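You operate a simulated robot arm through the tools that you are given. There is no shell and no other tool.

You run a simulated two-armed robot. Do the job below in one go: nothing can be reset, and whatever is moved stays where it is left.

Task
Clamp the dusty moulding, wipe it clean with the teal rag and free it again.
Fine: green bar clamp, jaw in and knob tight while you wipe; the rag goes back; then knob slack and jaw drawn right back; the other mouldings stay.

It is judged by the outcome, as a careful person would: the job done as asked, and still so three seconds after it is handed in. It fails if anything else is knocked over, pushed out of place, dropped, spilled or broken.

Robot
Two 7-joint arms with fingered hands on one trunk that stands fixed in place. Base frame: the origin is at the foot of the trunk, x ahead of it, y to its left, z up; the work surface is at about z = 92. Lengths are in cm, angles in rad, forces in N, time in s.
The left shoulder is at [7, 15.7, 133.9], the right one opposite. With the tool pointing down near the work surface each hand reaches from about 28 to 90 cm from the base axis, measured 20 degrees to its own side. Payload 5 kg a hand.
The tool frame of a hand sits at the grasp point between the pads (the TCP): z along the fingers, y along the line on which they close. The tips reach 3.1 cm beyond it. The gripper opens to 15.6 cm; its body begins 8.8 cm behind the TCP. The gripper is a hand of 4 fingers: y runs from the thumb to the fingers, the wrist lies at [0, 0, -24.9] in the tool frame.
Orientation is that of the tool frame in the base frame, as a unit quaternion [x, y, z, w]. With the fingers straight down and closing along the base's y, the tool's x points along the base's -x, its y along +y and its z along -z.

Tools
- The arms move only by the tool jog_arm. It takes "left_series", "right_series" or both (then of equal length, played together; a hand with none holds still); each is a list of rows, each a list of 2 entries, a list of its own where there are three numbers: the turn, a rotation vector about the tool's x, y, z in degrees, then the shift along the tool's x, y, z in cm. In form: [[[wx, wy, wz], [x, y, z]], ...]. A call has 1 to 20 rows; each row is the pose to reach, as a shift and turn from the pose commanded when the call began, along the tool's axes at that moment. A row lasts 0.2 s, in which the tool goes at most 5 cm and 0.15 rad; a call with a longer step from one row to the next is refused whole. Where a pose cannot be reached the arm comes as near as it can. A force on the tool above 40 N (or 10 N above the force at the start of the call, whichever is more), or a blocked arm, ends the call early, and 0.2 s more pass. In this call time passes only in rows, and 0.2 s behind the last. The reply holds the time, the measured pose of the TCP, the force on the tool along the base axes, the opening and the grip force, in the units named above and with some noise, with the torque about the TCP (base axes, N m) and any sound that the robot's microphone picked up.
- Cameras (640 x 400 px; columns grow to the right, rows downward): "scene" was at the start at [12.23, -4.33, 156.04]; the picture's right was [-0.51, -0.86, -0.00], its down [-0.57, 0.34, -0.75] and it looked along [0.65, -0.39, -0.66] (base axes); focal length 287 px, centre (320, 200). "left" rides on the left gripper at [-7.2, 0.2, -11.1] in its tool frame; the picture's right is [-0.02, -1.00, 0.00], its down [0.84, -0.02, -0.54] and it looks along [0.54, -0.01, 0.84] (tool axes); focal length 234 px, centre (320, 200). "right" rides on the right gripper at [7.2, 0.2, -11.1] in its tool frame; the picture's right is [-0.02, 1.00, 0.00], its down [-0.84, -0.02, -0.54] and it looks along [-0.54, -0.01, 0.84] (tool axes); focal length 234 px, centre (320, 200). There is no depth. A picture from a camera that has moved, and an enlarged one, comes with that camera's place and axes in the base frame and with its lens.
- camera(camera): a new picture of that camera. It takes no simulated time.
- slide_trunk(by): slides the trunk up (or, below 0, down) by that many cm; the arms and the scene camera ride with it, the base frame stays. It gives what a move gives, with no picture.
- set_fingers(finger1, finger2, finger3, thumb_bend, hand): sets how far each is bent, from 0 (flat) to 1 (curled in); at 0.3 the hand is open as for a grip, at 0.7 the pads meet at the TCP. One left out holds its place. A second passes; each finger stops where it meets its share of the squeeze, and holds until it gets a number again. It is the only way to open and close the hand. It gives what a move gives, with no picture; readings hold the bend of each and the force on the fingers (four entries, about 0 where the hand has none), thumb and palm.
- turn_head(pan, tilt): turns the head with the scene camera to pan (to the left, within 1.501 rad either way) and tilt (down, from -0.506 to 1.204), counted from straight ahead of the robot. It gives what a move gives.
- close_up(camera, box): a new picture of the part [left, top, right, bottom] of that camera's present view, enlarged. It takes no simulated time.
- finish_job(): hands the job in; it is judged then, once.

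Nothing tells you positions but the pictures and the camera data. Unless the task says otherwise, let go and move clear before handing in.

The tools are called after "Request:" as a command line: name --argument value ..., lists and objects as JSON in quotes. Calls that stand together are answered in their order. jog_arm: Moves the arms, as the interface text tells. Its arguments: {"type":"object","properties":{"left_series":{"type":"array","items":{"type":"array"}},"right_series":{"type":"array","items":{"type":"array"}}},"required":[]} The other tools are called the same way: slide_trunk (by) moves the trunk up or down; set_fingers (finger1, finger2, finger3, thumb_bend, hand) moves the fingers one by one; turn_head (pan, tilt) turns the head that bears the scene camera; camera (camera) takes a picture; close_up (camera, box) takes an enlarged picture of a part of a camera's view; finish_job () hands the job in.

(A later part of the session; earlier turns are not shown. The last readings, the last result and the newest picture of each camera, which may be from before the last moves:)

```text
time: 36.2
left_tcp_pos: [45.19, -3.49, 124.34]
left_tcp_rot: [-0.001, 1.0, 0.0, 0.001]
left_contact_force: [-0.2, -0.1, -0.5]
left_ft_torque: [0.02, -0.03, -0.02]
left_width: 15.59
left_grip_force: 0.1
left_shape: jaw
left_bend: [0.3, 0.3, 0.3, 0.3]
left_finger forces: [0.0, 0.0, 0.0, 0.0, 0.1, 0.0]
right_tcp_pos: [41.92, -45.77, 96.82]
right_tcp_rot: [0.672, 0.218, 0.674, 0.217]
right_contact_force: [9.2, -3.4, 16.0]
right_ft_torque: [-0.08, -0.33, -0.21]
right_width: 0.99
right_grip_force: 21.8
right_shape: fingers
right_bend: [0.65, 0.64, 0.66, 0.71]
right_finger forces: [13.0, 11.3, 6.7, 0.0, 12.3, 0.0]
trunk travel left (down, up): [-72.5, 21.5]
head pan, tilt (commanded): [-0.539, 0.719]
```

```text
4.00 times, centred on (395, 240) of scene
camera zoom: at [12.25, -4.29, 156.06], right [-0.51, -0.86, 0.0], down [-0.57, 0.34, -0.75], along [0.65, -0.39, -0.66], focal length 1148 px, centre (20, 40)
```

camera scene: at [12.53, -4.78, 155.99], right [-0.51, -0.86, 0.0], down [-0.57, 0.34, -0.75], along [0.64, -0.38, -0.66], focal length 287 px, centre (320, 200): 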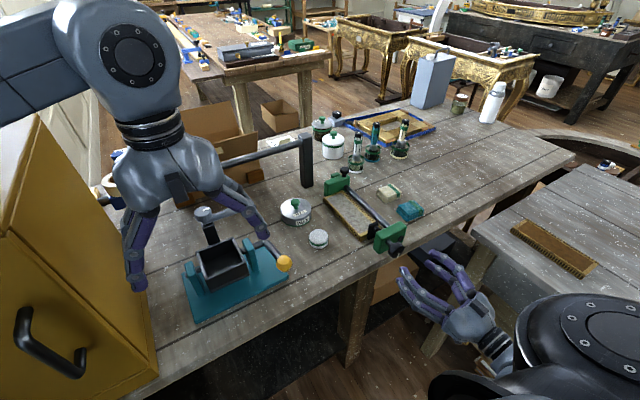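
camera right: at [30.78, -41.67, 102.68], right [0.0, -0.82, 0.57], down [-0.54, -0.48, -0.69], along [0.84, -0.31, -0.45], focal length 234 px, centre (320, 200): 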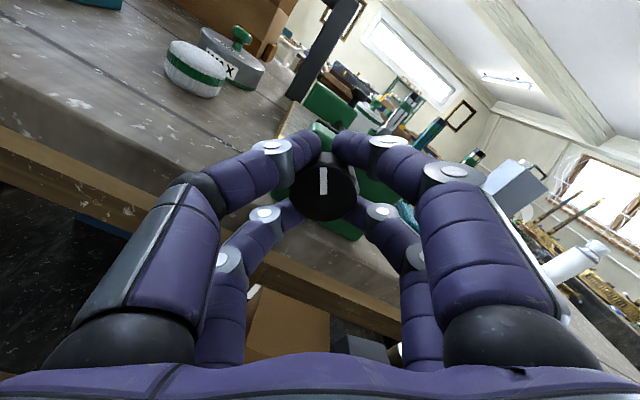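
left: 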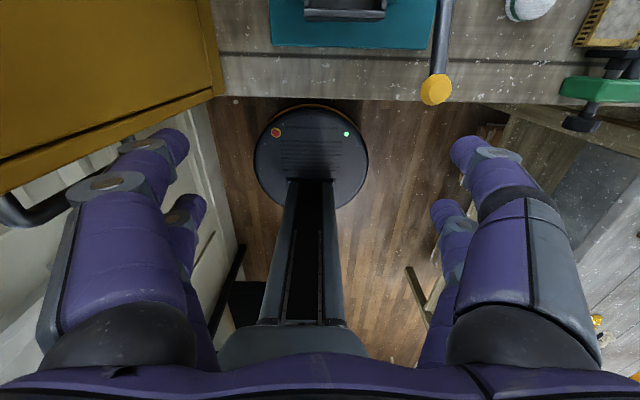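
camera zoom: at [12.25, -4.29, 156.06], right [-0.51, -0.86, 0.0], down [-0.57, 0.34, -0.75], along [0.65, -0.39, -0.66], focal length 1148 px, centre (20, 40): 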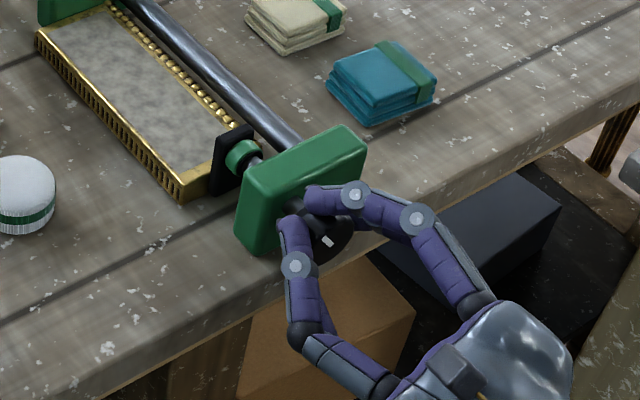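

The collar behind the pad has turned green, apparently showing the clamp is tight. I'll look closely before deciding whether to turn further.

Request:
close_up --camera "scene" --box '[370, 205, 430, 260]'

Request:
close_up --camera "right" --box '[240, 80, 420, 260]'

Request:
close_up --camera "scene" --box '[310, 150, 400, 250]'

```text
7.27 times, centred on (400, 232) of scene
camera zoom: at [12.25, -4.29, 156.06], right [-0.51, -0.86, 0.0], down [-0.57, 0.34, -0.75], along [0.65, -0.39, -0.66], focal length 2088 px, centre (-262, -36)
```

zoom: 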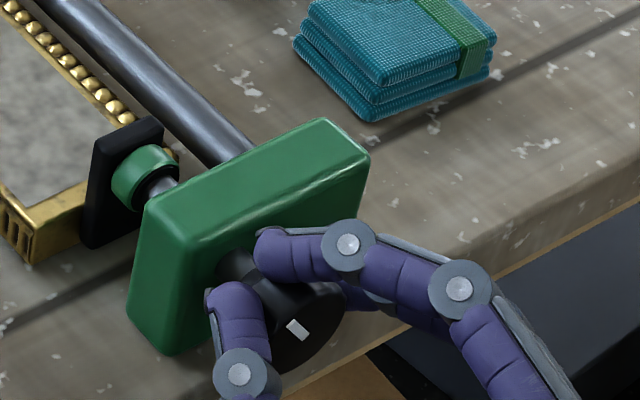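

```text
2.22 times, centred on (330, 170) of right
camera zoom: at [30.78, -41.67, 102.68], right [0.0, -0.82, 0.57], down [-0.54, -0.48, -0.69], along [0.84, -0.31, -0.45], focal length 520 px, centre (298, 267)
```

zoom: 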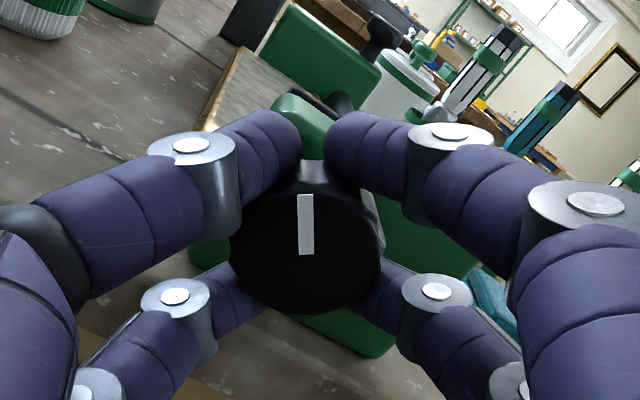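

```text
4.00 times, centred on (355, 200) of scene
camera zoom: at [12.25, -4.29, 156.06], right [-0.51, -0.86, 0.0], down [-0.57, 0.34, -0.75], along [0.65, -0.39, -0.66], focal length 1148 px, centre (180, 200)
```

zoom: 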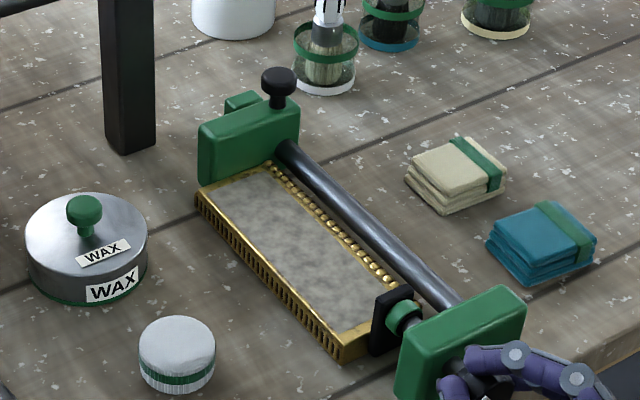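

The indicator is green and the pad bears on the moulding. I'll add a small margin of 16° and check the torque.

Request:
jog_arm --right_series '[[[0, 0, 8], [0, 0, 0.02]], [[0, 0, 16], [0, 0, 0.04]]]'

Request:
close_up --camera "scene" --box '[370, 205, 430, 260]'

Request:
close_up --camera "right" --box '[240, 80, 420, 260]'

```text
time: 36.8
left_tcp_pos: [45.13, -3.32, 124.42]
left_tcp_rot: [-0.001, 1.0, -0.001, 0.001]
left_contact_force: [0.5, -1.4, 0.5]
left_ft_torque: [-0.03, -0.02, 0.02]
left_width: 15.59
left_grip_force: 0.1
left_shape: jaw
left_bend: [0.3, 0.3, 0.3, 0.3]
left_finger forces: [0.0, 0.0, 0.0, 0.0, 0.0, 0.0]
right_tcp_pos: [42.05, -45.75, 96.9]
right_tcp_rot: [0.695, 0.123, 0.698, 0.122]
right_contact_force: [10.4, -3.4, 19.3]
right_ft_torque: [-0.1, -0.4, -0.23]
right_width: 0.98
right_grip_force: 21.7
right_shape: fingers
right_bend: [0.65, 0.64, 0.66, 0.71]
right_finger forces: [14.6, 9.2, 5.9, 0.0, 13.5, 0.1]
trunk travel left (down, up): [-72.5, 21.5]
head pan, tilt (commanded): [-0.539, 0.719]
```

```text
7.27 times, centred on (400, 232) of scene
camera zoom: at [12.24, -4.2, 156.06], right [-0.51, -0.86, 0.0], down [-0.57, 0.34, -0.75], along [0.65, -0.39, -0.66], focal length 2088 px, centre (-262, -36)
```

zoom: 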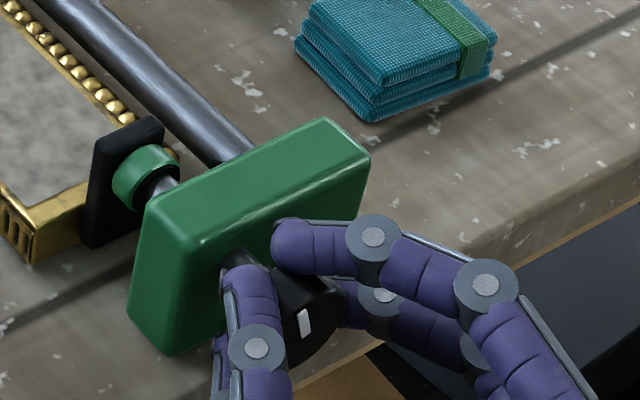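

```text
2.22 times, centred on (330, 170) of right
camera zoom: at [30.82, -43.47, 103.62], right [0.0, -0.95, 0.32], down [-0.54, -0.27, -0.8], along [0.84, -0.17, -0.51], focal length 520 px, centre (298, 267)
```

zoom: 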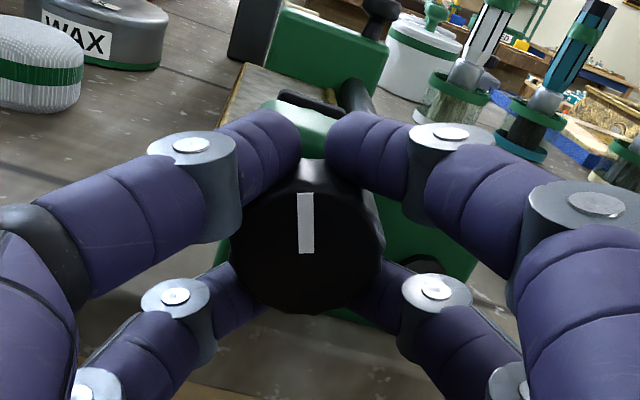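

The clamp is tight with margin (160° turned in all). I'll relieve the sideways load on the hand, then open the fingers a little and back straight off the knob.

Request:
jog_arm --right_series '[[[0, 0, 0], [0.14, 0.05, 0.05]], [[0, 0, 0], [0.28, 0.1, 0.1]]]'

Request:
set_fingers --hand "right" --finger1 0.57 --finger2 0.57 --finger3 0.57 --thumb_bend 0.57

Request:
camera --camera "right"

Request:
close_up --camera "scene" --box '[370, 205, 430, 260]'

```text
time: 37.4
left_tcp_pos: [45.26, -3.34, 124.43]
left_tcp_rot: [0.0, 1.0, 0.0, 0.001]
left_contact_force: [-0.1, 0.3, 0.8]
left_ft_torque: [-0.01, 0.01, -0.01]
left_width: 15.61
left_grip_force: 0.1
left_shape: jaw
left_bend: [0.3, 0.3, 0.3, 0.3]
left_finger forces: [0.0, 0.0, 0.0, 0.0, 0.0, 0.0]
right_tcp_pos: [42.03, -45.79, 96.87]
right_tcp_rot: [0.697, 0.124, 0.696, 0.122]
right_contact_force: [9.4, -0.8, 9.4]
right_ft_torque: [-0.09, -0.18, -0.17]
right_width: 0.96
right_grip_force: 20.4
right_shape: fingers
right_bend: [0.65, 0.64, 0.66, 0.71]
right_finger forces: [11.2, 9.7, 7.8, 0.0, 11.7, 0.0]
trunk travel left (down, up): [-72.5, 21.5]
head pan, tilt (commanded): [-0.539, 0.719]
```

```text
time: 38.4
left_tcp_pos: [45.06, -3.47, 124.36]
left_tcp_rot: [0.0, 1.0, 0.0, 0.001]
left_contact_force: [-0.4, 0.1, -0.4]
left_ft_torque: [0.05, 0.0, -0.02]
left_width: 15.6
left_grip_force: 0.0
left_shape: jaw
left_bend: [0.3, 0.3, 0.3, 0.3]
left_finger forces: [0.1, 0.0, 0.0, 0.0, 0.0, 0.0]
right_tcp_pos: [41.88, -45.86, 96.88]
right_tcp_rot: [0.696, 0.123, 0.697, 0.122]
right_contact_force: [-0.7, 0.1, 0.0]
right_ft_torque: [0.01, 0.04, -0.02]
right_width: 5.65
right_grip_force: 0.1
right_shape: fingers
right_bend: [0.56, 0.56, 0.56, 0.56]
right_finger forces: [0.0, 0.0, 0.0, 0.1, 0.0, 0.0]
trunk travel left (down, up): [-72.5, 21.5]
head pan, tilt (commanded): [-0.539, 0.719]
```

```text
taken
camera right: at [30.86, -43.55, 103.78], right [0.0, -0.95, 0.32], down [-0.54, -0.27, -0.8], along [0.84, -0.17, -0.52], focal length 234 px, centre (320, 200)
```

right: 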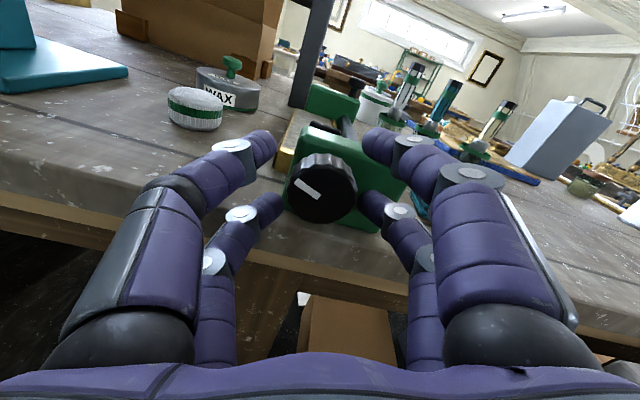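

```text
7.27 times, centred on (400, 232) of scene
camera zoom: at [12.23, -4.36, 156.04], right [-0.51, -0.86, 0.0], down [-0.57, 0.34, -0.75], along [0.65, -0.39, -0.66], focal length 2088 px, centre (-262, -36)
```

zoom: 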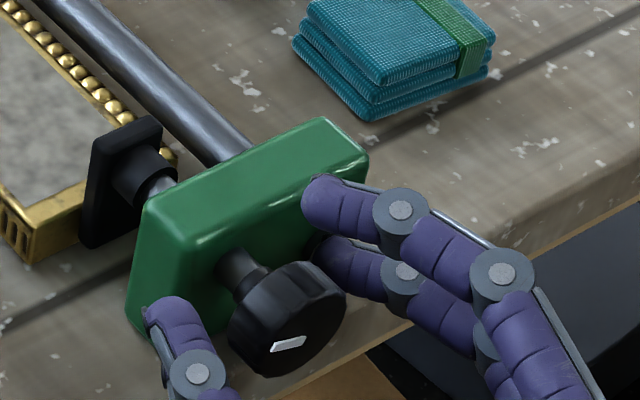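

On release the knob sprang back about 50° and the indicator went black again, so it isn't holding yet. I'll inspect the jaw and the knob before re-tightening.

Request:
close_up --camera "scene" --box '[310, 150, 400, 250]'

Request:
close_up --camera "right" --box '[260, 80, 420, 250]'

```text
4.00 times, centred on (355, 200) of scene
camera zoom: at [12.23, -4.36, 156.04], right [-0.51, -0.86, 0.0], down [-0.57, 0.34, -0.75], along [0.65, -0.39, -0.66], focal length 1148 px, centre (180, 200)
```

zoom: 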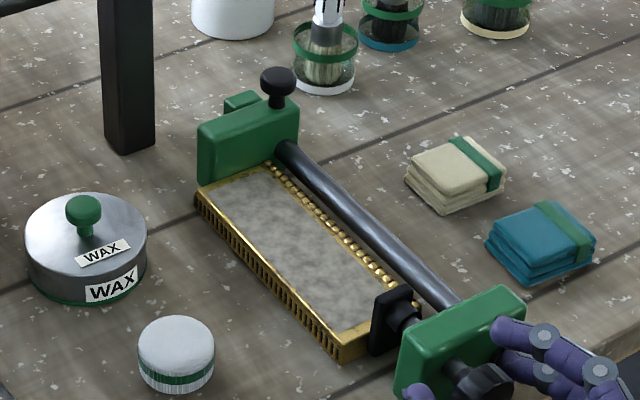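

```text
2.35 times, centred on (340, 165) of right
camera zoom: at [30.86, -43.55, 103.78], right [0.0, -0.95, 0.32], down [-0.54, -0.27, -0.8], along [0.84, -0.17, -0.52], focal length 551 px, centre (273, 282)
```

zoom: 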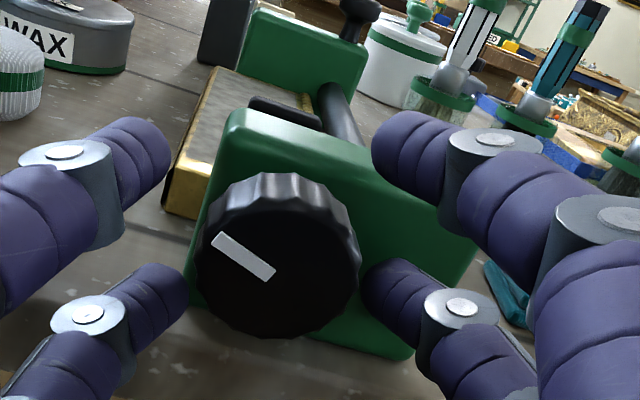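

The knob relaxed from about 160° to about 103°, so it needs more turning past that. I'll back off, roll the hand back to its starting roll in free air, and re-grip for another stroke.

Request:
jog_arm --right_series '[[[0, 0, 0], [0, 0, -2]], [[0, 0, 0], [0, 0, -4.5]], [[0, 0, -8], [0, 0, -5]], [[0, 0, -16], [0, 0, -5]], [[0, 0, -24], [0, 0, -5]], [[0, 0, -32], [0, 0, -5]], [[0, 0, -40], [0, 0, -5]], [[0, 0, -48], [0, 0, -5]], [[0, 0, -56], [0, 0, -5]], [[0, 0, -64], [0, 0, -5]], [[0, 0, -72], [0, 0, -5]], [[0, 0, -80], [0, 0, -5]], [[0, 0, -88], [0, 0, -5]], [[0, 0, -96], [0, 0, -5]], [[0, 0, -104], [0, 0, -5]], [[0, 0, -112], [0, 0, -5]], [[0, 0, -120], [0, 0, -5]], [[0, 0, -128], [0, 0, -5]], [[0, 0, -136], [0, 0, -5]], [[0, 0, -144], [0, 0, -5]]]'

Request:
camera --camera "right"

Request:
close_up --camera "scene" --box '[350, 190, 450, 290]'

```text
time: 42.6
left_tcp_pos: [45.16, -3.41, 124.36]
left_tcp_rot: [0.0, 1.0, 0.001, 0.001]
left_contact_force: [0.0, -1.0, 0.2]
left_ft_torque: [-0.05, 0.03, -0.01]
left_width: 15.6
left_grip_force: 0.0
left_shape: jaw
left_bend: [0.3, 0.3, 0.3, 0.3]
left_finger forces: [0.0, 0.0, 0.0, 0.0, 0.1, 0.1]
right_tcp_pos: [37.09, -45.95, 96.97]
right_tcp_rot: [0.098, 0.7, 0.098, 0.7]
right_contact_force: [0.1, -1.2, 0.2]
right_ft_torque: [0.01, -0.02, 0.0]
right_width: 5.68
right_grip_force: 0.0
right_shape: fingers
right_bend: [0.56, 0.56, 0.56, 0.56]
right_finger forces: [0.0, 0.1, 0.0, 0.0, 0.0, 0.0]
trunk travel left (down, up): [-72.5, 21.5]
head pan, tilt (commanded): [-0.539, 0.719]
```

```text
taken
camera right: at [25.88, -43.66, 90.12], right [0.0, 0.95, 0.3], down [-0.55, -0.25, 0.8], along [0.84, -0.16, 0.52], focal length 234 px, centre (320, 200)
```

right: 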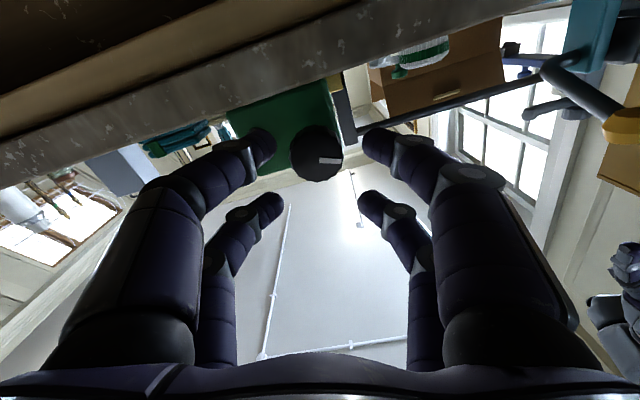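

```text
4.00 times, centred on (400, 240) of scene
camera zoom: at [12.23, -4.35, 156.04], right [-0.51, -0.86, 0.0], down [-0.57, 0.34, -0.75], along [0.65, -0.39, -0.66], focal length 1148 px, centre (0, 40)
```

zoom: 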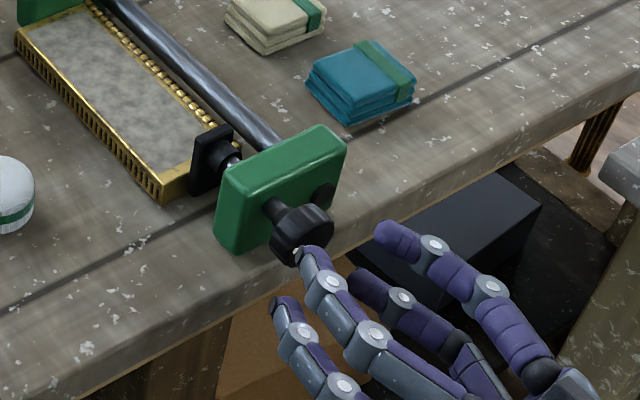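

The mark now rests pointing sideways (about 105°) and is stable. I'll re-grip at the present roll and turn another long stroke.

Request:
jog_arm --right_series '[[[0, 0, 0], [0, 0, 2]], [[0, 0, 0], [0, 0, 4]], [[0, 0, 0], [0, 0, 4.6]]]'

Request:
set_fingers --hand "right" --finger1 0.8 --finger2 0.8 --finger3 0.8 --thumb_bend 0.8

Request:
jog_arm --right_series '[[[0, 0, 8], [0, 0, 0.02]], [[0, 0, 16], [0, 0, 0.04]], [[0, 0, 24], [0, 0, 0.06]], [[0, 0, 32], [0, 0, 0.08]]]'

Request:
camera --camera "right"

Request:
close_up --camera "scene" --box '[350, 190, 450, 290]'

```text
time: 43.4
left_tcp_pos: [45.09, -3.53, 124.39]
left_tcp_rot: [0.0, 1.0, 0.0, 0.001]
left_contact_force: [0.4, -0.3, -0.2]
left_ft_torque: [0.0, -0.01, -0.05]
left_width: 15.57
left_grip_force: 0.0
left_shape: jaw
left_bend: [0.3, 0.3, 0.3, 0.3]
left_finger forces: [0.0, 0.0, 0.0, 0.0, 0.0, 0.0]
right_tcp_pos: [41.57, -45.73, 96.93]
right_tcp_rot: [0.098, 0.7, 0.099, 0.701]
right_contact_force: [0.2, 0.6, 1.0]
right_ft_torque: [0.0, 0.0, 0.04]
right_width: 5.65
right_grip_force: 0.1
right_shape: fingers
right_bend: [0.56, 0.56, 0.56, 0.56]
right_finger forces: [0.1, 0.1, 0.1, 0.0, 0.0, 0.1]
trunk travel left (down, up): [-72.5, 21.5]
head pan, tilt (commanded): [-0.539, 0.719]
```

```text
time: 44.4
left_tcp_pos: [45.21, -3.69, 124.53]
left_tcp_rot: [0.0, 1.0, 0.001, 0.0]
left_contact_force: [-0.4, -0.4, 0.5]
left_ft_torque: [0.0, 0.03, 0.02]
left_width: 15.58
left_grip_force: 0.1
left_shape: jaw
left_bend: [0.3, 0.3, 0.3, 0.3]
left_finger forces: [0.1, 0.0, 0.0, 0.1, 0.1, 0.0]
right_tcp_pos: [41.68, -46.04, 97.04]
right_tcp_rot: [0.098, 0.7, 0.099, 0.701]
right_contact_force: [7.8, -10.5, 1.1]
right_ft_torque: [-0.07, -0.18, -0.16]
right_width: 1.99
right_grip_force: 22.3
right_shape: fingers
right_bend: [0.64, 0.68, 0.68, 0.65]
right_finger forces: [6.9, 11.1, 8.6, 0.1, 18.1, 0.0]
trunk travel left (down, up): [-72.5, 21.5]
head pan, tilt (commanded): [-0.539, 0.719]
```

```text
time: 45.4
left_tcp_pos: [45.17, -3.77, 124.31]
left_tcp_rot: [0.0, 1.0, 0.001, 0.001]
left_contact_force: [0.1, 0.0, 0.6]
left_ft_torque: [0.02, -0.02, 0.0]
left_width: 15.58
left_grip_force: 0.1
left_shape: jaw
left_bend: [0.3, 0.3, 0.3, 0.3]
left_finger forces: [0.0, 0.0, 0.0, 0.0, 0.1, 0.0]
right_tcp_pos: [41.65, -46.16, 96.94]
right_tcp_rot: [0.288, 0.645, 0.289, 0.646]
right_contact_force: [11.2, -19.3, 4.5]
right_ft_torque: [-0.1, -0.23, -0.43]
right_width: 1.92
right_grip_force: 27.6
right_shape: fingers
right_bend: [0.64, 0.67, 0.67, 0.65]
right_finger forces: [5.7, 17.0, 14.4, 0.1, 16.9, 0.0]
trunk travel left (down, up): [-72.5, 21.5]
head pan, tilt (commanded): [-0.539, 0.719]
```

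```text
taken
camera right: at [30.59, -40.64, 92.19], right [0.0, 0.65, 0.76], down [-0.55, -0.64, 0.54], along [0.84, -0.41, 0.35], focal length 234 px, centre (320, 200)
```

right: 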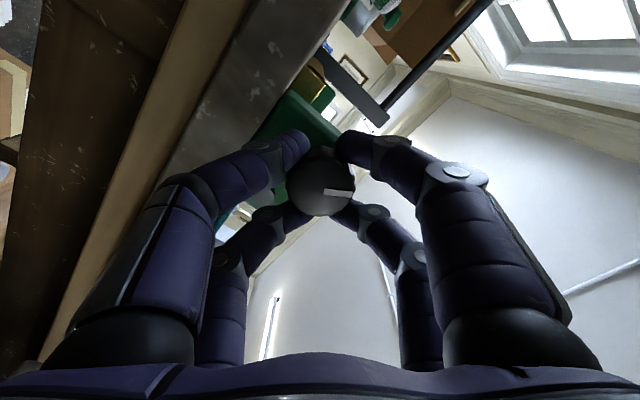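

```text
4.00 times, centred on (400, 240) of scene
camera zoom: at [12.38, -4.69, 156.02], right [-0.51, -0.86, 0.0], down [-0.57, 0.34, -0.75], along [0.64, -0.38, -0.66], focal length 1148 px, centre (0, 40)
```

zoom: 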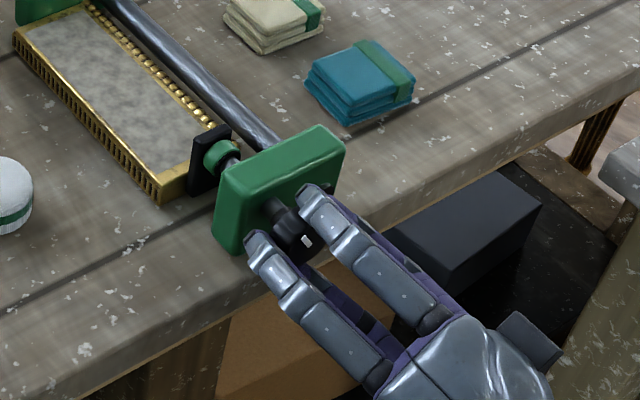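

Green again at about 137°. I'll correct a small sideways offset and keep turning well past this.

Request:
jog_arm --right_series '[[[0, 0, 8], [-0.1, -0.08, 0.02]], [[0, 0, 16], [-0.2, -0.16, 0.04]], [[0, 0, 24], [-0.2, -0.16, 0.06]], [[0, 0, 32], [-0.2, -0.16, 0.08]], [[0, 0, 40], [-0.2, -0.16, 0.1]], [[0, 0, 48], [-0.2, -0.16, 0.12]]]'

Request:
camera --camera "right"

Request:
close_up --camera "scene" --box '[350, 190, 450, 290]'

```text
time: 46.8
left_tcp_pos: [45.37, -3.7, 124.22]
left_tcp_rot: [0.0, 1.0, 0.001, 0.0]
left_contact_force: [-0.2, -1.5, -0.3]
left_ft_torque: [0.01, -0.01, 0.0]
left_width: 15.58
left_grip_force: 0.1
left_shape: jaw
left_bend: [0.3, 0.3, 0.3, 0.3]
left_finger forces: [0.0, 0.0, 0.0, 0.1, 0.1, 0.1]
right_tcp_pos: [41.93, -46.15, 96.75]
right_tcp_rot: [0.527, 0.473, 0.527, 0.47]
right_contact_force: [10.4, -7.1, -11.2]
right_ft_torque: [-0.07, 0.15, -0.31]
right_width: 1.9
right_grip_force: 26.4
right_shape: fingers
right_bend: [0.64, 0.67, 0.68, 0.66]
right_finger forces: [7.1, 14.0, 11.7, 0.0, 19.4, 0.0]
trunk travel left (down, up): [-72.5, 21.5]
head pan, tilt (commanded): [-0.539, 0.719]
```

```text
taken
camera right: at [30.74, -39.05, 97.74], right [0.0, -0.13, 0.99], down [-0.54, -0.83, -0.11], along [0.84, -0.54, -0.08], focal length 234 px, centre (320, 200)
```

right: 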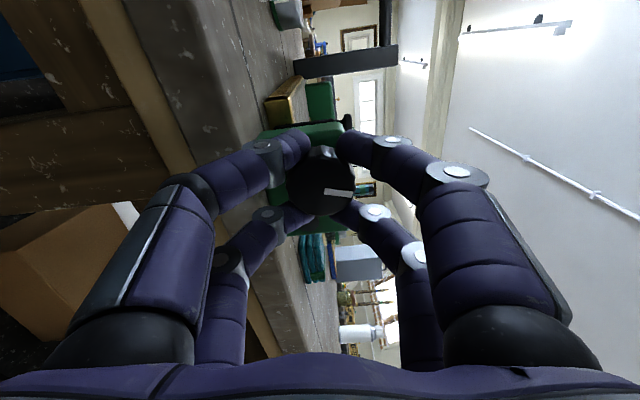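

```text
4.00 times, centred on (400, 240) of scene
camera zoom: at [12.52, -4.62, 155.99], right [-0.51, -0.86, 0.0], down [-0.57, 0.34, -0.75], along [0.64, -0.38, -0.66], focal length 1148 px, centre (0, 40)
```

zoom: 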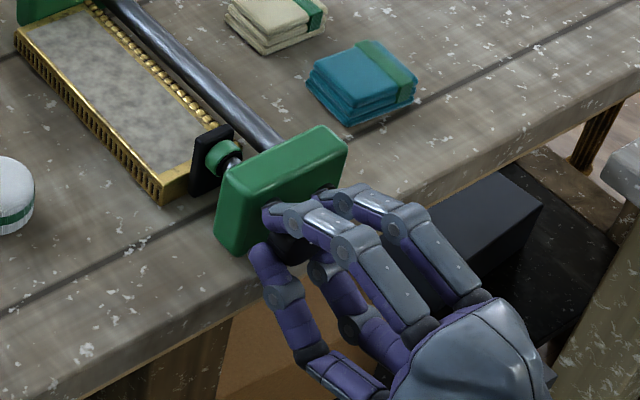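

Torque stays low and the indicator is green at about 185°. The earlier spring-back came from uneven finger release (finger1/finger3 form a loosening couple), so this time I'll open finger1 and finger3 first, then finger2 and thumb.

Request:
set_fingers --hand "right" --finger1 0.57 --finger3 0.57

Request:
close_up --camera "right" --box '[240, 100, 420, 260]'

Request:
close_up --camera "scene" --box '[350, 190, 450, 290]'

```text
time: 47.8
left_tcp_pos: [45.33, -3.67, 124.32]
left_tcp_rot: [0.0, 1.0, 0.001, 0.0]
left_contact_force: [-0.2, 0.4, 0.2]
left_ft_torque: [0.03, 0.0, -0.01]
left_width: 15.6
left_grip_force: 0.0
left_shape: jaw
left_bend: [0.3, 0.3, 0.3, 0.3]
left_finger forces: [0.0, 0.0, 0.0, 0.0, 0.0, 0.0]
right_tcp_pos: [41.94, -46.21, 96.85]
right_tcp_rot: [0.526, 0.473, 0.526, 0.472]
right_contact_force: [10.2, -4.9, -13.4]
right_ft_torque: [-0.05, 0.23, -0.24]
right_width: 3.5
right_grip_force: 21.3
right_shape: fingers
right_bend: [0.56, 0.68, 0.56, 0.66]
right_finger forces: [0.0, 20.7, 0.1, 0.0, 22.1, 0.0]
trunk travel left (down, up): [-72.5, 21.5]
head pan, tilt (commanded): [-0.539, 0.719]
```

```text
2.50 times, centred on (330, 180) of right
camera zoom: at [30.76, -39.03, 97.79], right [0.0, -0.13, 0.99], down [-0.54, -0.83, -0.11], along [0.84, -0.54, -0.07], focal length 585 px, centre (295, 250)
```

zoom: 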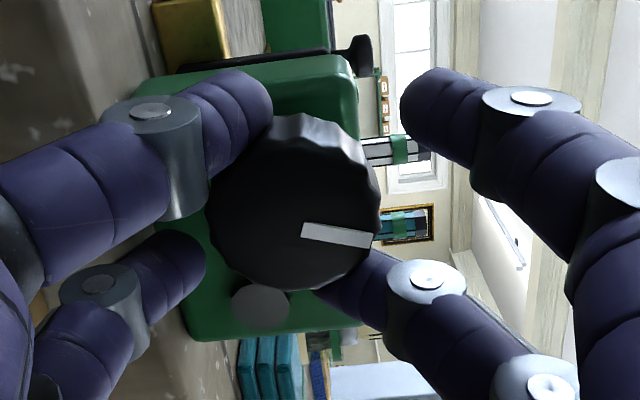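

```text
4.00 times, centred on (400, 240) of scene
camera zoom: at [12.52, -4.6, 156.01], right [-0.51, -0.86, 0.0], down [-0.57, 0.34, -0.75], along [0.64, -0.38, -0.66], focal length 1148 px, centre (0, 40)
```

zoom: 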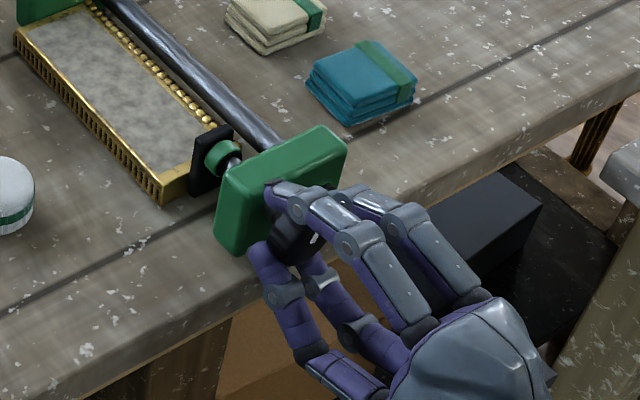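

The knob stayed put and remains green. Now I'll open finger2 and the thumb.

Request:
set_fingers --hand "right" --finger2 0.6 --thumb_bend 0.6

Request:
close_up --camera "right" --box '[240, 100, 420, 260]'

Request:
close_up --camera "scene" --box '[350, 190, 450, 290]'

```text
time: 48.8
left_tcp_pos: [45.03, -3.52, 124.42]
left_tcp_rot: [0.001, 1.0, 0.001, 0.001]
left_contact_force: [0.6, 0.6, -0.9]
left_ft_torque: [-0.01, 0.0, 0.0]
left_width: 15.59
left_grip_force: 0.0
left_shape: jaw
left_bend: [0.3, 0.3, 0.3, 0.3]
left_finger forces: [0.1, 0.1, 0.0, 0.0, 0.1, 0.0]
right_tcp_pos: [41.64, -46.14, 97.05]
right_tcp_rot: [0.525, 0.473, 0.527, 0.473]
right_contact_force: [-0.8, -1.1, 0.1]
right_ft_torque: [0.03, -0.02, -0.01]
right_width: 4.88
right_grip_force: 0.0
right_shape: fingers
right_bend: [0.56, 0.6, 0.56, 0.6]
right_finger forces: [0.1, 0.1, 0.0, 0.0, 0.0, 0.1]
trunk travel left (down, up): [-72.5, 21.5]
head pan, tilt (commanded): [-0.539, 0.719]
```

```text
2.50 times, centred on (330, 180) of right
camera zoom: at [30.59, -38.88, 97.94], right [0.0, -0.13, 0.99], down [-0.54, -0.83, -0.11], along [0.84, -0.54, -0.07], focal length 585 px, centre (295, 250)
```

zoom: 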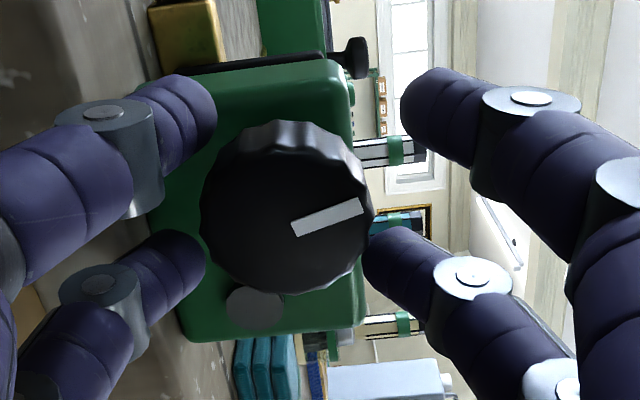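

```text
4.00 times, centred on (400, 240) of scene
camera zoom: at [12.21, -4.36, 156.05], right [-0.51, -0.86, 0.0], down [-0.57, 0.34, -0.75], along [0.65, -0.39, -0.66], focal length 1148 px, centre (0, 40)
```

zoom: 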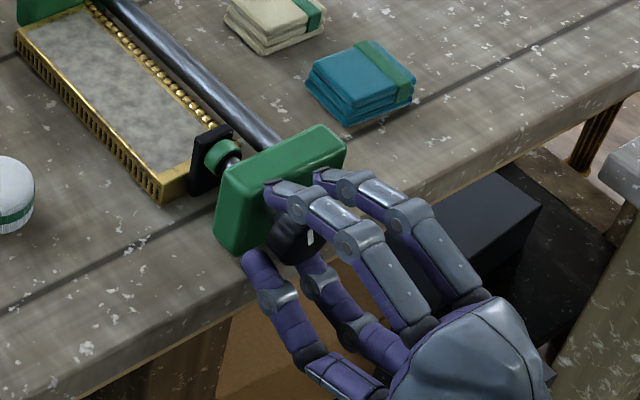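

The clamp holds: the knob settled around 155° and the collar is still green. I'll back the hand straight out along the knob axis.

Request:
jog_arm --right_series '[[[0, 0, 0], [0, 0, -1]], [[0, 0, 0], [0, 0, -3]], [[0, 0, 0], [0, 0, -5]], [[0, 0, 0], [0, 0, -8]]]'

Request:
close_up --camera "scene" --box '[350, 190, 450, 290]'

Request:
camera --camera "right"

```text
time: 49.8
left_tcp_pos: [45.07, -3.5, 124.47]
left_tcp_rot: [0.0, 1.0, -0.001, 0.0]
left_contact_force: [0.0, -0.4, -0.8]
left_ft_torque: [-0.02, -0.02, 0.03]
left_width: 15.6
left_grip_force: 0.0
left_shape: jaw
left_bend: [0.3, 0.3, 0.3, 0.3]
left_finger forces: [0.0, 0.0, 0.0, 0.1, 0.1, 0.0]
right_tcp_pos: [33.83, -45.95, 97.04]
right_tcp_rot: [0.525, 0.472, 0.527, 0.473]
right_contact_force: [0.0, -0.5, 0.1]
right_ft_torque: [0.02, 0.01, 0.0]
right_width: 4.87
right_grip_force: 0.0
right_shape: fingers
right_bend: [0.56, 0.6, 0.56, 0.6]
right_finger forces: [0.0, 0.1, 0.0, 0.0, 0.0, 0.1]
trunk travel left (down, up): [-72.5, 21.5]
head pan, tilt (commanded): [-0.539, 0.719]
```

```text
4.00 times, centred on (400, 240) of scene
camera zoom: at [12.13, -4.36, 156.05], right [-0.51, -0.86, 0.0], down [-0.57, 0.34, -0.75], along [0.65, -0.39, -0.66], focal length 1148 px, centre (0, 40)
```

zoom: 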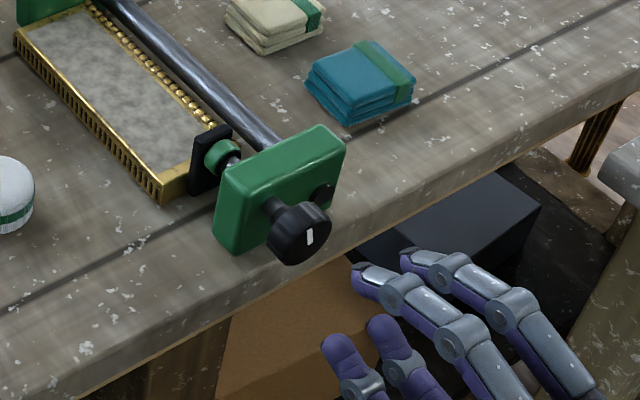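

```text
taken
camera right: at [22.77, -38.87, 98.0], right [0.0, -0.13, 0.99], down [-0.54, -0.83, -0.11], along [0.84, -0.54, -0.07], focal length 234 px, centre (320, 200)
```

right: 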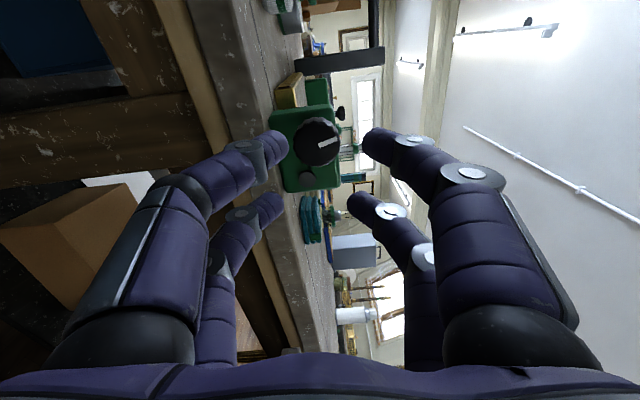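

The clamp stands tight on its own (collar green, mark up). Now I'll roll the hand back and lift it upright again to go for the teal rag.

Request:
jog_arm --right_series '[[[0, 0, -8], [0, 0, -0.5]], [[0, 0, -16], [0, 0, -0.8]], [[0, 0, -24], [0, 0, -0.8]], [[0, 0, -32], [0, 0, -0.8]], [[0, 0, -40], [0, 0, -0.8]], [[0, 0, -48], [0, 0, -0.8]], [[0, 0, -56], [0, 0, -0.8]], [[0, 0, -64], [0, 0, -0.8]], [[0, 0, -72], [0, 0, -0.8]], [[0, 0, -80], [0, 0, -0.8]], [[0, 0, -88], [0, 0, -0.8]], [[0, 0, -96], [0, 0, -0.8]]]'

Request:
jog_arm --right_series '[[[0, 6.4, 0], [-1.6, -0.3, 0]], [[0, 12.9, 0], [-3.2, -0.7, 0]], [[0, 19.3, 0], [-4.7, -1, 0]], [[0, 25.7, 0], [-6.2, -1.3, 0]], [[0, 32.1, 0], [-7.8, -1.7, 0]], [[0, 38.6, 0], [-9.4, -2, 0]], [[0, 45, 0], [-11, -2.3, 0]], [[0, 51.4, 0], [-12.5, -2.7, 0]], [[0, 57.9, 0], [-14, -3, 0]], [[0, 64.3, 0], [-15.6, -3.4, 0]], [[0, 70.7, 0], [-17.2, -3.7, 1.5]], [[0, 77.1, 0], [-18.8, -4, 3]], [[0, 83.6, 0], [-20.3, -4.4, 4.5]], [[0, 90, 0], [-22, -4.7, 6]]]'

Request:
camera --camera "right"

Request:
camera --camera "scene"

```text
time: 52.4
left_tcp_pos: [45.05, -3.51, 124.39]
left_tcp_rot: [0.0, 1.0, 0.0, 0.001]
left_contact_force: [-0.1, -0.5, 0.0]
left_ft_torque: [0.01, -0.02, 0.0]
left_width: 15.63
left_grip_force: 0.0
left_shape: jaw
left_bend: [0.3, 0.3, 0.3, 0.3]
left_finger forces: [0.0, 0.0, 0.0, 0.0, 0.0, 0.0]
right_tcp_pos: [32.99, -45.94, 97.0]
right_tcp_rot: [0.0, 0.707, -0.001, 0.707]
right_contact_force: [0.1, 0.7, -0.6]
right_ft_torque: [0.03, 0.0, 0.0]
right_width: 4.87
right_grip_force: 0.0
right_shape: fingers
right_bend: [0.56, 0.6, 0.56, 0.6]
right_finger forces: [0.0, 0.1, 0.0, 0.0, 0.0, 0.1]
trunk travel left (down, up): [-72.5, 21.5]
head pan, tilt (commanded): [-0.539, 0.719]
```

```text
time: 55.4
left_tcp_pos: [45.73, -2.92, 124.07]
left_tcp_rot: [-0.001, 1.0, -0.002, -0.002]
left_contact_force: [0.8, 1.6, 0.5]
left_ft_torque: [-0.07, 0.06, 0.03]
left_width: 15.59
left_grip_force: 0.1
left_shape: jaw
left_bend: [0.3, 0.3, 0.3, 0.3]
left_finger forces: [0.0, 0.0, 0.1, 0.0, 0.0, 0.1]
right_tcp_pos: [39.4, -49.68, 119.54]
right_tcp_rot: [-0.029, 1.0, 0.009, 0.0]
right_contact_force: [-1.6, -3.8, -2.2]
right_ft_torque: [0.25, -0.17, -0.18]
right_width: 4.93
right_grip_force: 0.1
right_shape: fingers
right_bend: [0.56, 0.6, 0.56, 0.6]
right_finger forces: [0.1, 0.0, 0.0, 0.0, 0.1, 0.0]
right hand out of reach, approached as far as the arm can: row 2, 3, 4, 5, 6, 7, 8, 9, 10, 11, 12
trunk travel left (down, up): [-72.5, 21.5]
head pan, tilt (commanded): [-0.539, 0.719]
```

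```text
taken
camera right: at [32.18, -50.27, 130.55], right [-0.04, 1.0, 0.02], down [0.84, 0.02, 0.55], along [0.55, 0.04, -0.84], focal length 234 px, centre (320, 200)
```

right: 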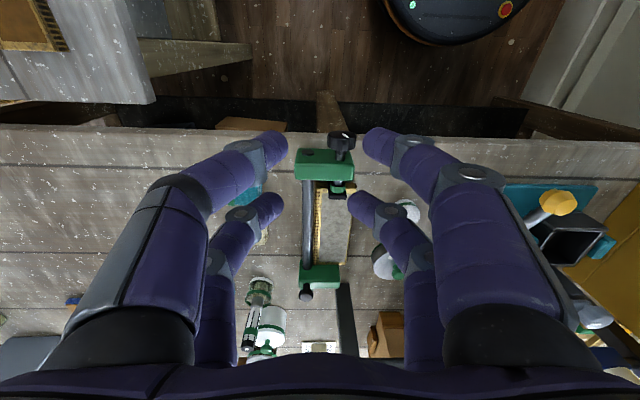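

```text
taken
camera scene: at [12.96, -3.78, 155.97], right [-0.51, -0.86, 0.01], down [-0.57, 0.33, -0.75], along [0.64, -0.39, -0.66], focal length 287 px, centre (320, 200)
```

scene: 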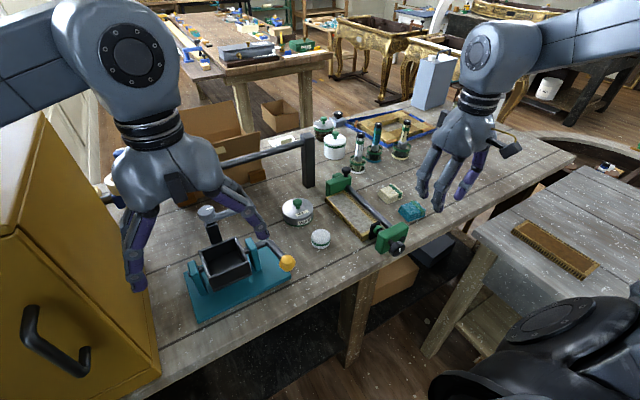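

Hand is upright again near the bench edge. I'll open the fingers and move above the teal rag (about [54, -62.8]) for a close look.

Request:
set_fingers --hand "right" --finger1 0.4 --finger2 0.4 --finger3 0.4 --thumb_bend 0.4

Request:
jog_arm --right_series '[[[0, 0, 0], [-3.5, -3.3, 1]], [[0, 0, 0], [-7, -6.6, 2]], [[0, 0, 0], [-10.8, -9.9, 4]], [[0, 0, 0], [-14.6, -13.1, 6]], [[0, 0, 0], [-14.6, -13.1, 6]]]'

Request:
camera --camera "right"

```text
time: 56.4
left_tcp_pos: [45.12, -3.66, 124.31]
left_tcp_rot: [-0.001, 1.0, 0.0, 0.001]
left_contact_force: [-1.1, -0.1, 0.2]
left_ft_torque: [-0.03, 0.01, -0.02]
left_width: 15.6
left_grip_force: 0.1
left_shape: jaw
left_bend: [0.3, 0.3, 0.3, 0.3]
left_finger forces: [0.0, 0.1, 0.0, 0.0, 0.0, 0.0]
right_tcp_pos: [38.52, -50.8, 119.24]
right_tcp_rot: [0.0, 1.0, 0.0, 0.001]
right_contact_force: [0.4, 0.2, 1.0]
right_ft_torque: [0.03, 0.02, -0.02]
right_width: 12.03
right_grip_force: 0.0
right_shape: fingers
right_bend: [0.4, 0.4, 0.4, 0.4]
right_finger forces: [0.1, 0.1, 0.0, 0.0, 0.0, 0.1]
trunk travel left (down, up): [-72.5, 21.5]
head pan, tilt (commanded): [-0.539, 0.719]
```

```text
refused: row 3 steps farther than a row can; nothing moved
```

```text
taken
camera right: at [31.31, -50.68, 130.38], right [0.02, 1.0, 0.0], down [0.84, -0.02, 0.55], along [0.55, -0.01, -0.84], focal length 234 px, centre (320, 200)
```

right: 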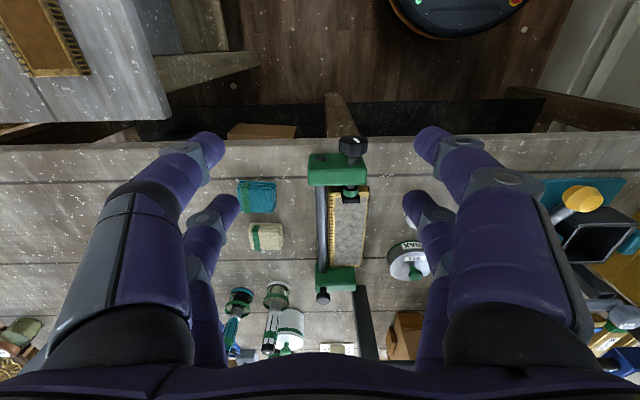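

Request:
jog_arm --right_series '[[[0, 0, 0], [-2.4, -2, 0.5]], [[0, 0, 0], [-4.8, -4, 1]], [[0, 0, 0], [-7.2, -6, 2.5]], [[0, 0, 0], [-9.6, -8, 4.5]], [[0, 0, 0], [-12, -10, 6.5]], [[0, 0, 0], [-14.5, -12, 8.5]]]'

Request:
camera --camera "right"

Request:
close_up --camera "scene" --box '[360, 170, 460, 260]'

```text
time: 57.8
left_tcp_pos: [45.19, -3.49, 124.35]
left_tcp_rot: [0.0, 1.0, 0.001, -0.001]
left_contact_force: [0.1, -1.3, 0.1]
left_ft_torque: [0.01, 0.01, -0.01]
left_width: 15.58
left_grip_force: 0.0
left_shape: jaw
left_bend: [0.3, 0.3, 0.3, 0.3]
left_finger forces: [0.1, 0.0, 0.1, 0.0, 0.1, 0.0]
right_tcp_pos: [53.62, -62.72, 110.4]
right_tcp_rot: [-0.002, 1.0, 0.0, 0.0]
right_contact_force: [0.9, -0.1, 0.9]
right_ft_torque: [0.02, 0.06, -0.02]
right_width: 12.04
right_grip_force: 0.1
right_shape: fingers
right_bend: [0.4, 0.4, 0.4, 0.4]
right_finger forces: [0.0, 0.1, 0.0, 0.1, 0.0, 0.0]
trunk travel left (down, up): [-72.5, 21.5]
head pan, tilt (commanded): [-0.539, 0.719]
```

```text
taken
camera right: at [46.4, -62.67, 121.49], right [0.02, 1.0, 0.0], down [0.84, -0.02, 0.54], along [0.54, -0.01, -0.84], focal length 234 px, centre (320, 200)
```

right: 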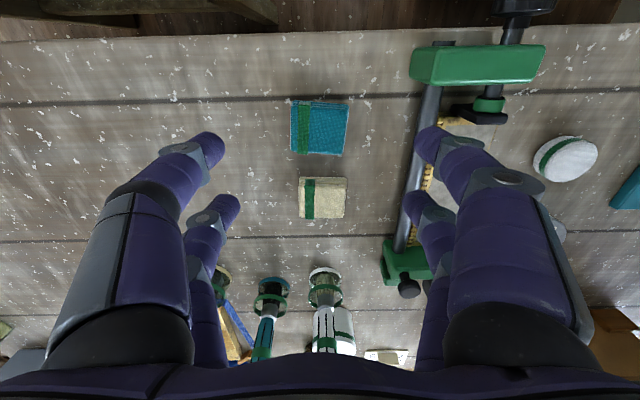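

```text
4.44 times, centred on (410, 215) of scene
camera zoom: at [12.45, -4.48, 156.02], right [-0.51, -0.86, 0.0], down [-0.57, 0.34, -0.75], along [0.64, -0.39, -0.66], focal length 1276 px, centre (-80, 133)
```

zoom: 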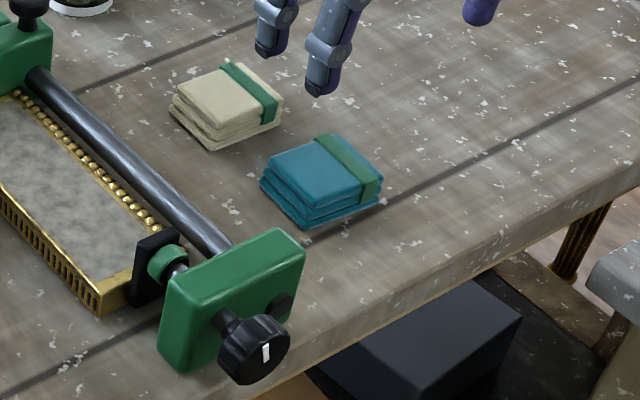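

Request:
close_up --camera "right" --box '[270, 80, 370, 230]'

Request:
close_up --camera "right" --box '[380, 0, 560, 300]'

```text
2.67 times, centred on (320, 155) of right
camera zoom: at [46.4, -62.67, 121.49], right [0.02, 1.0, 0.0], down [0.84, -0.02, 0.54], along [0.54, -0.01, -0.84], focal length 624 px, centre (320, 320)
```

zoom: 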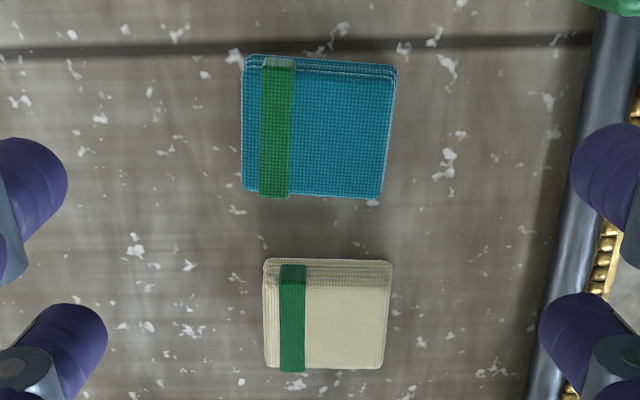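

```text
1.33 times, centred on (470, 150) of right
camera zoom: at [46.4, -62.67, 121.49], right [0.02, 1.0, 0.0], down [0.84, -0.02, 0.54], along [0.54, -0.01, -0.84], focal length 312 px, centre (120, 267)
```

zoom: 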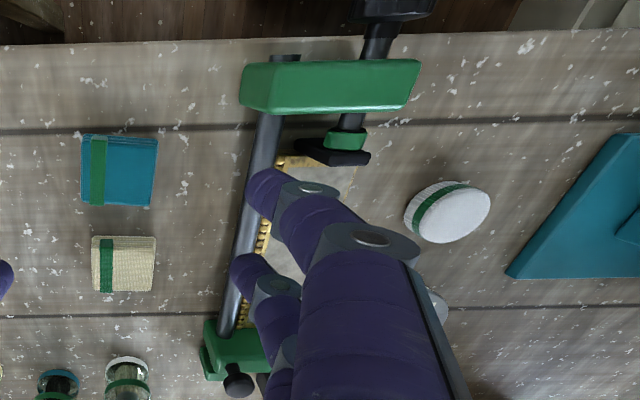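

The rag measures about 5.2 × 6.3 × 2.1 cm, centred at [54.5, -62.9] and turned about −5°. I'll align the hand with it and descend to just above, fingers straddling it in y.

Request:
jog_arm --right_series '[[[0, 0, 2.5], [-0.5, -0.1, 4]], [[0, 0, 5], [-0.9, -0.2, 8]], [[0, 0, 5], [-0.9, -0.2, 11]], [[0, 0, 5], [-0.9, -0.2, 12.5]]]'

Request:
camera --camera "right"

Request:
close_up --camera "scene" --box '[360, 150, 470, 250]'

```text
time: 58.8
left_tcp_pos: [45.21, -3.5, 124.46]
left_tcp_rot: [0.0, 1.0, 0.0, 0.0]
left_contact_force: [0.4, -0.8, 0.5]
left_ft_torque: [0.0, 0.0, 0.01]
left_width: 15.6
left_grip_force: 0.1
left_shape: jaw
left_bend: [0.3, 0.3, 0.3, 0.3]
left_finger forces: [0.0, 0.1, 0.0, 0.1, 0.0, 0.1]
right_tcp_pos: [54.28, -63.09, 98.19]
right_tcp_rot: [0.043, 0.999, 0.0, 0.001]
right_contact_force: [-0.4, 0.2, -0.3]
right_ft_torque: [0.01, 0.04, 0.02]
right_width: 12.04
right_grip_force: 0.0
right_shape: fingers
right_bend: [0.4, 0.4, 0.4, 0.4]
right_finger forces: [0.0, 0.0, 0.0, 0.0, 0.0, 0.0]
trunk travel left (down, up): [-72.5, 21.5]
head pan, tilt (commanded): [-0.539, 0.719]
```

```text
taken
camera right: at [47.06, -62.31, 109.21], right [0.11, 0.99, 0.0], down [0.83, -0.09, 0.55], along [0.54, -0.06, -0.84], focal length 234 px, centre (320, 200)
```

right: 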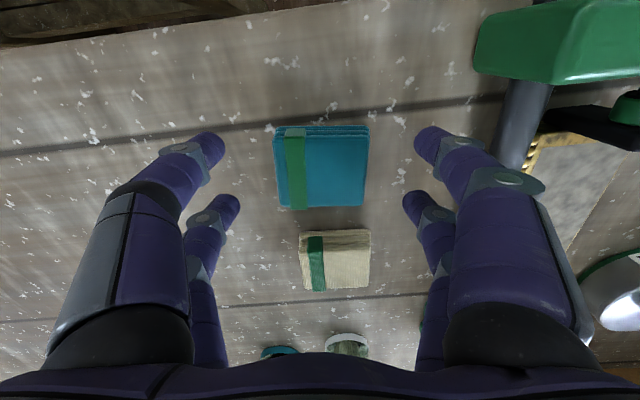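

```text
4.00 times, centred on (415, 200) of scene
camera zoom: at [12.27, -4.38, 156.04], right [-0.51, -0.86, 0.0], down [-0.57, 0.34, -0.75], along [0.65, -0.39, -0.66], focal length 1148 px, centre (-60, 200)
```

zoom: 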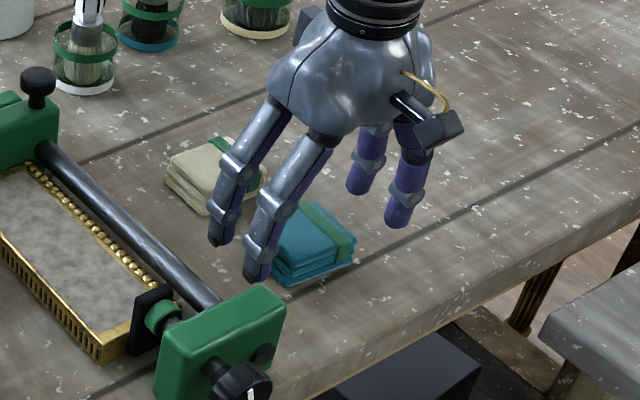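

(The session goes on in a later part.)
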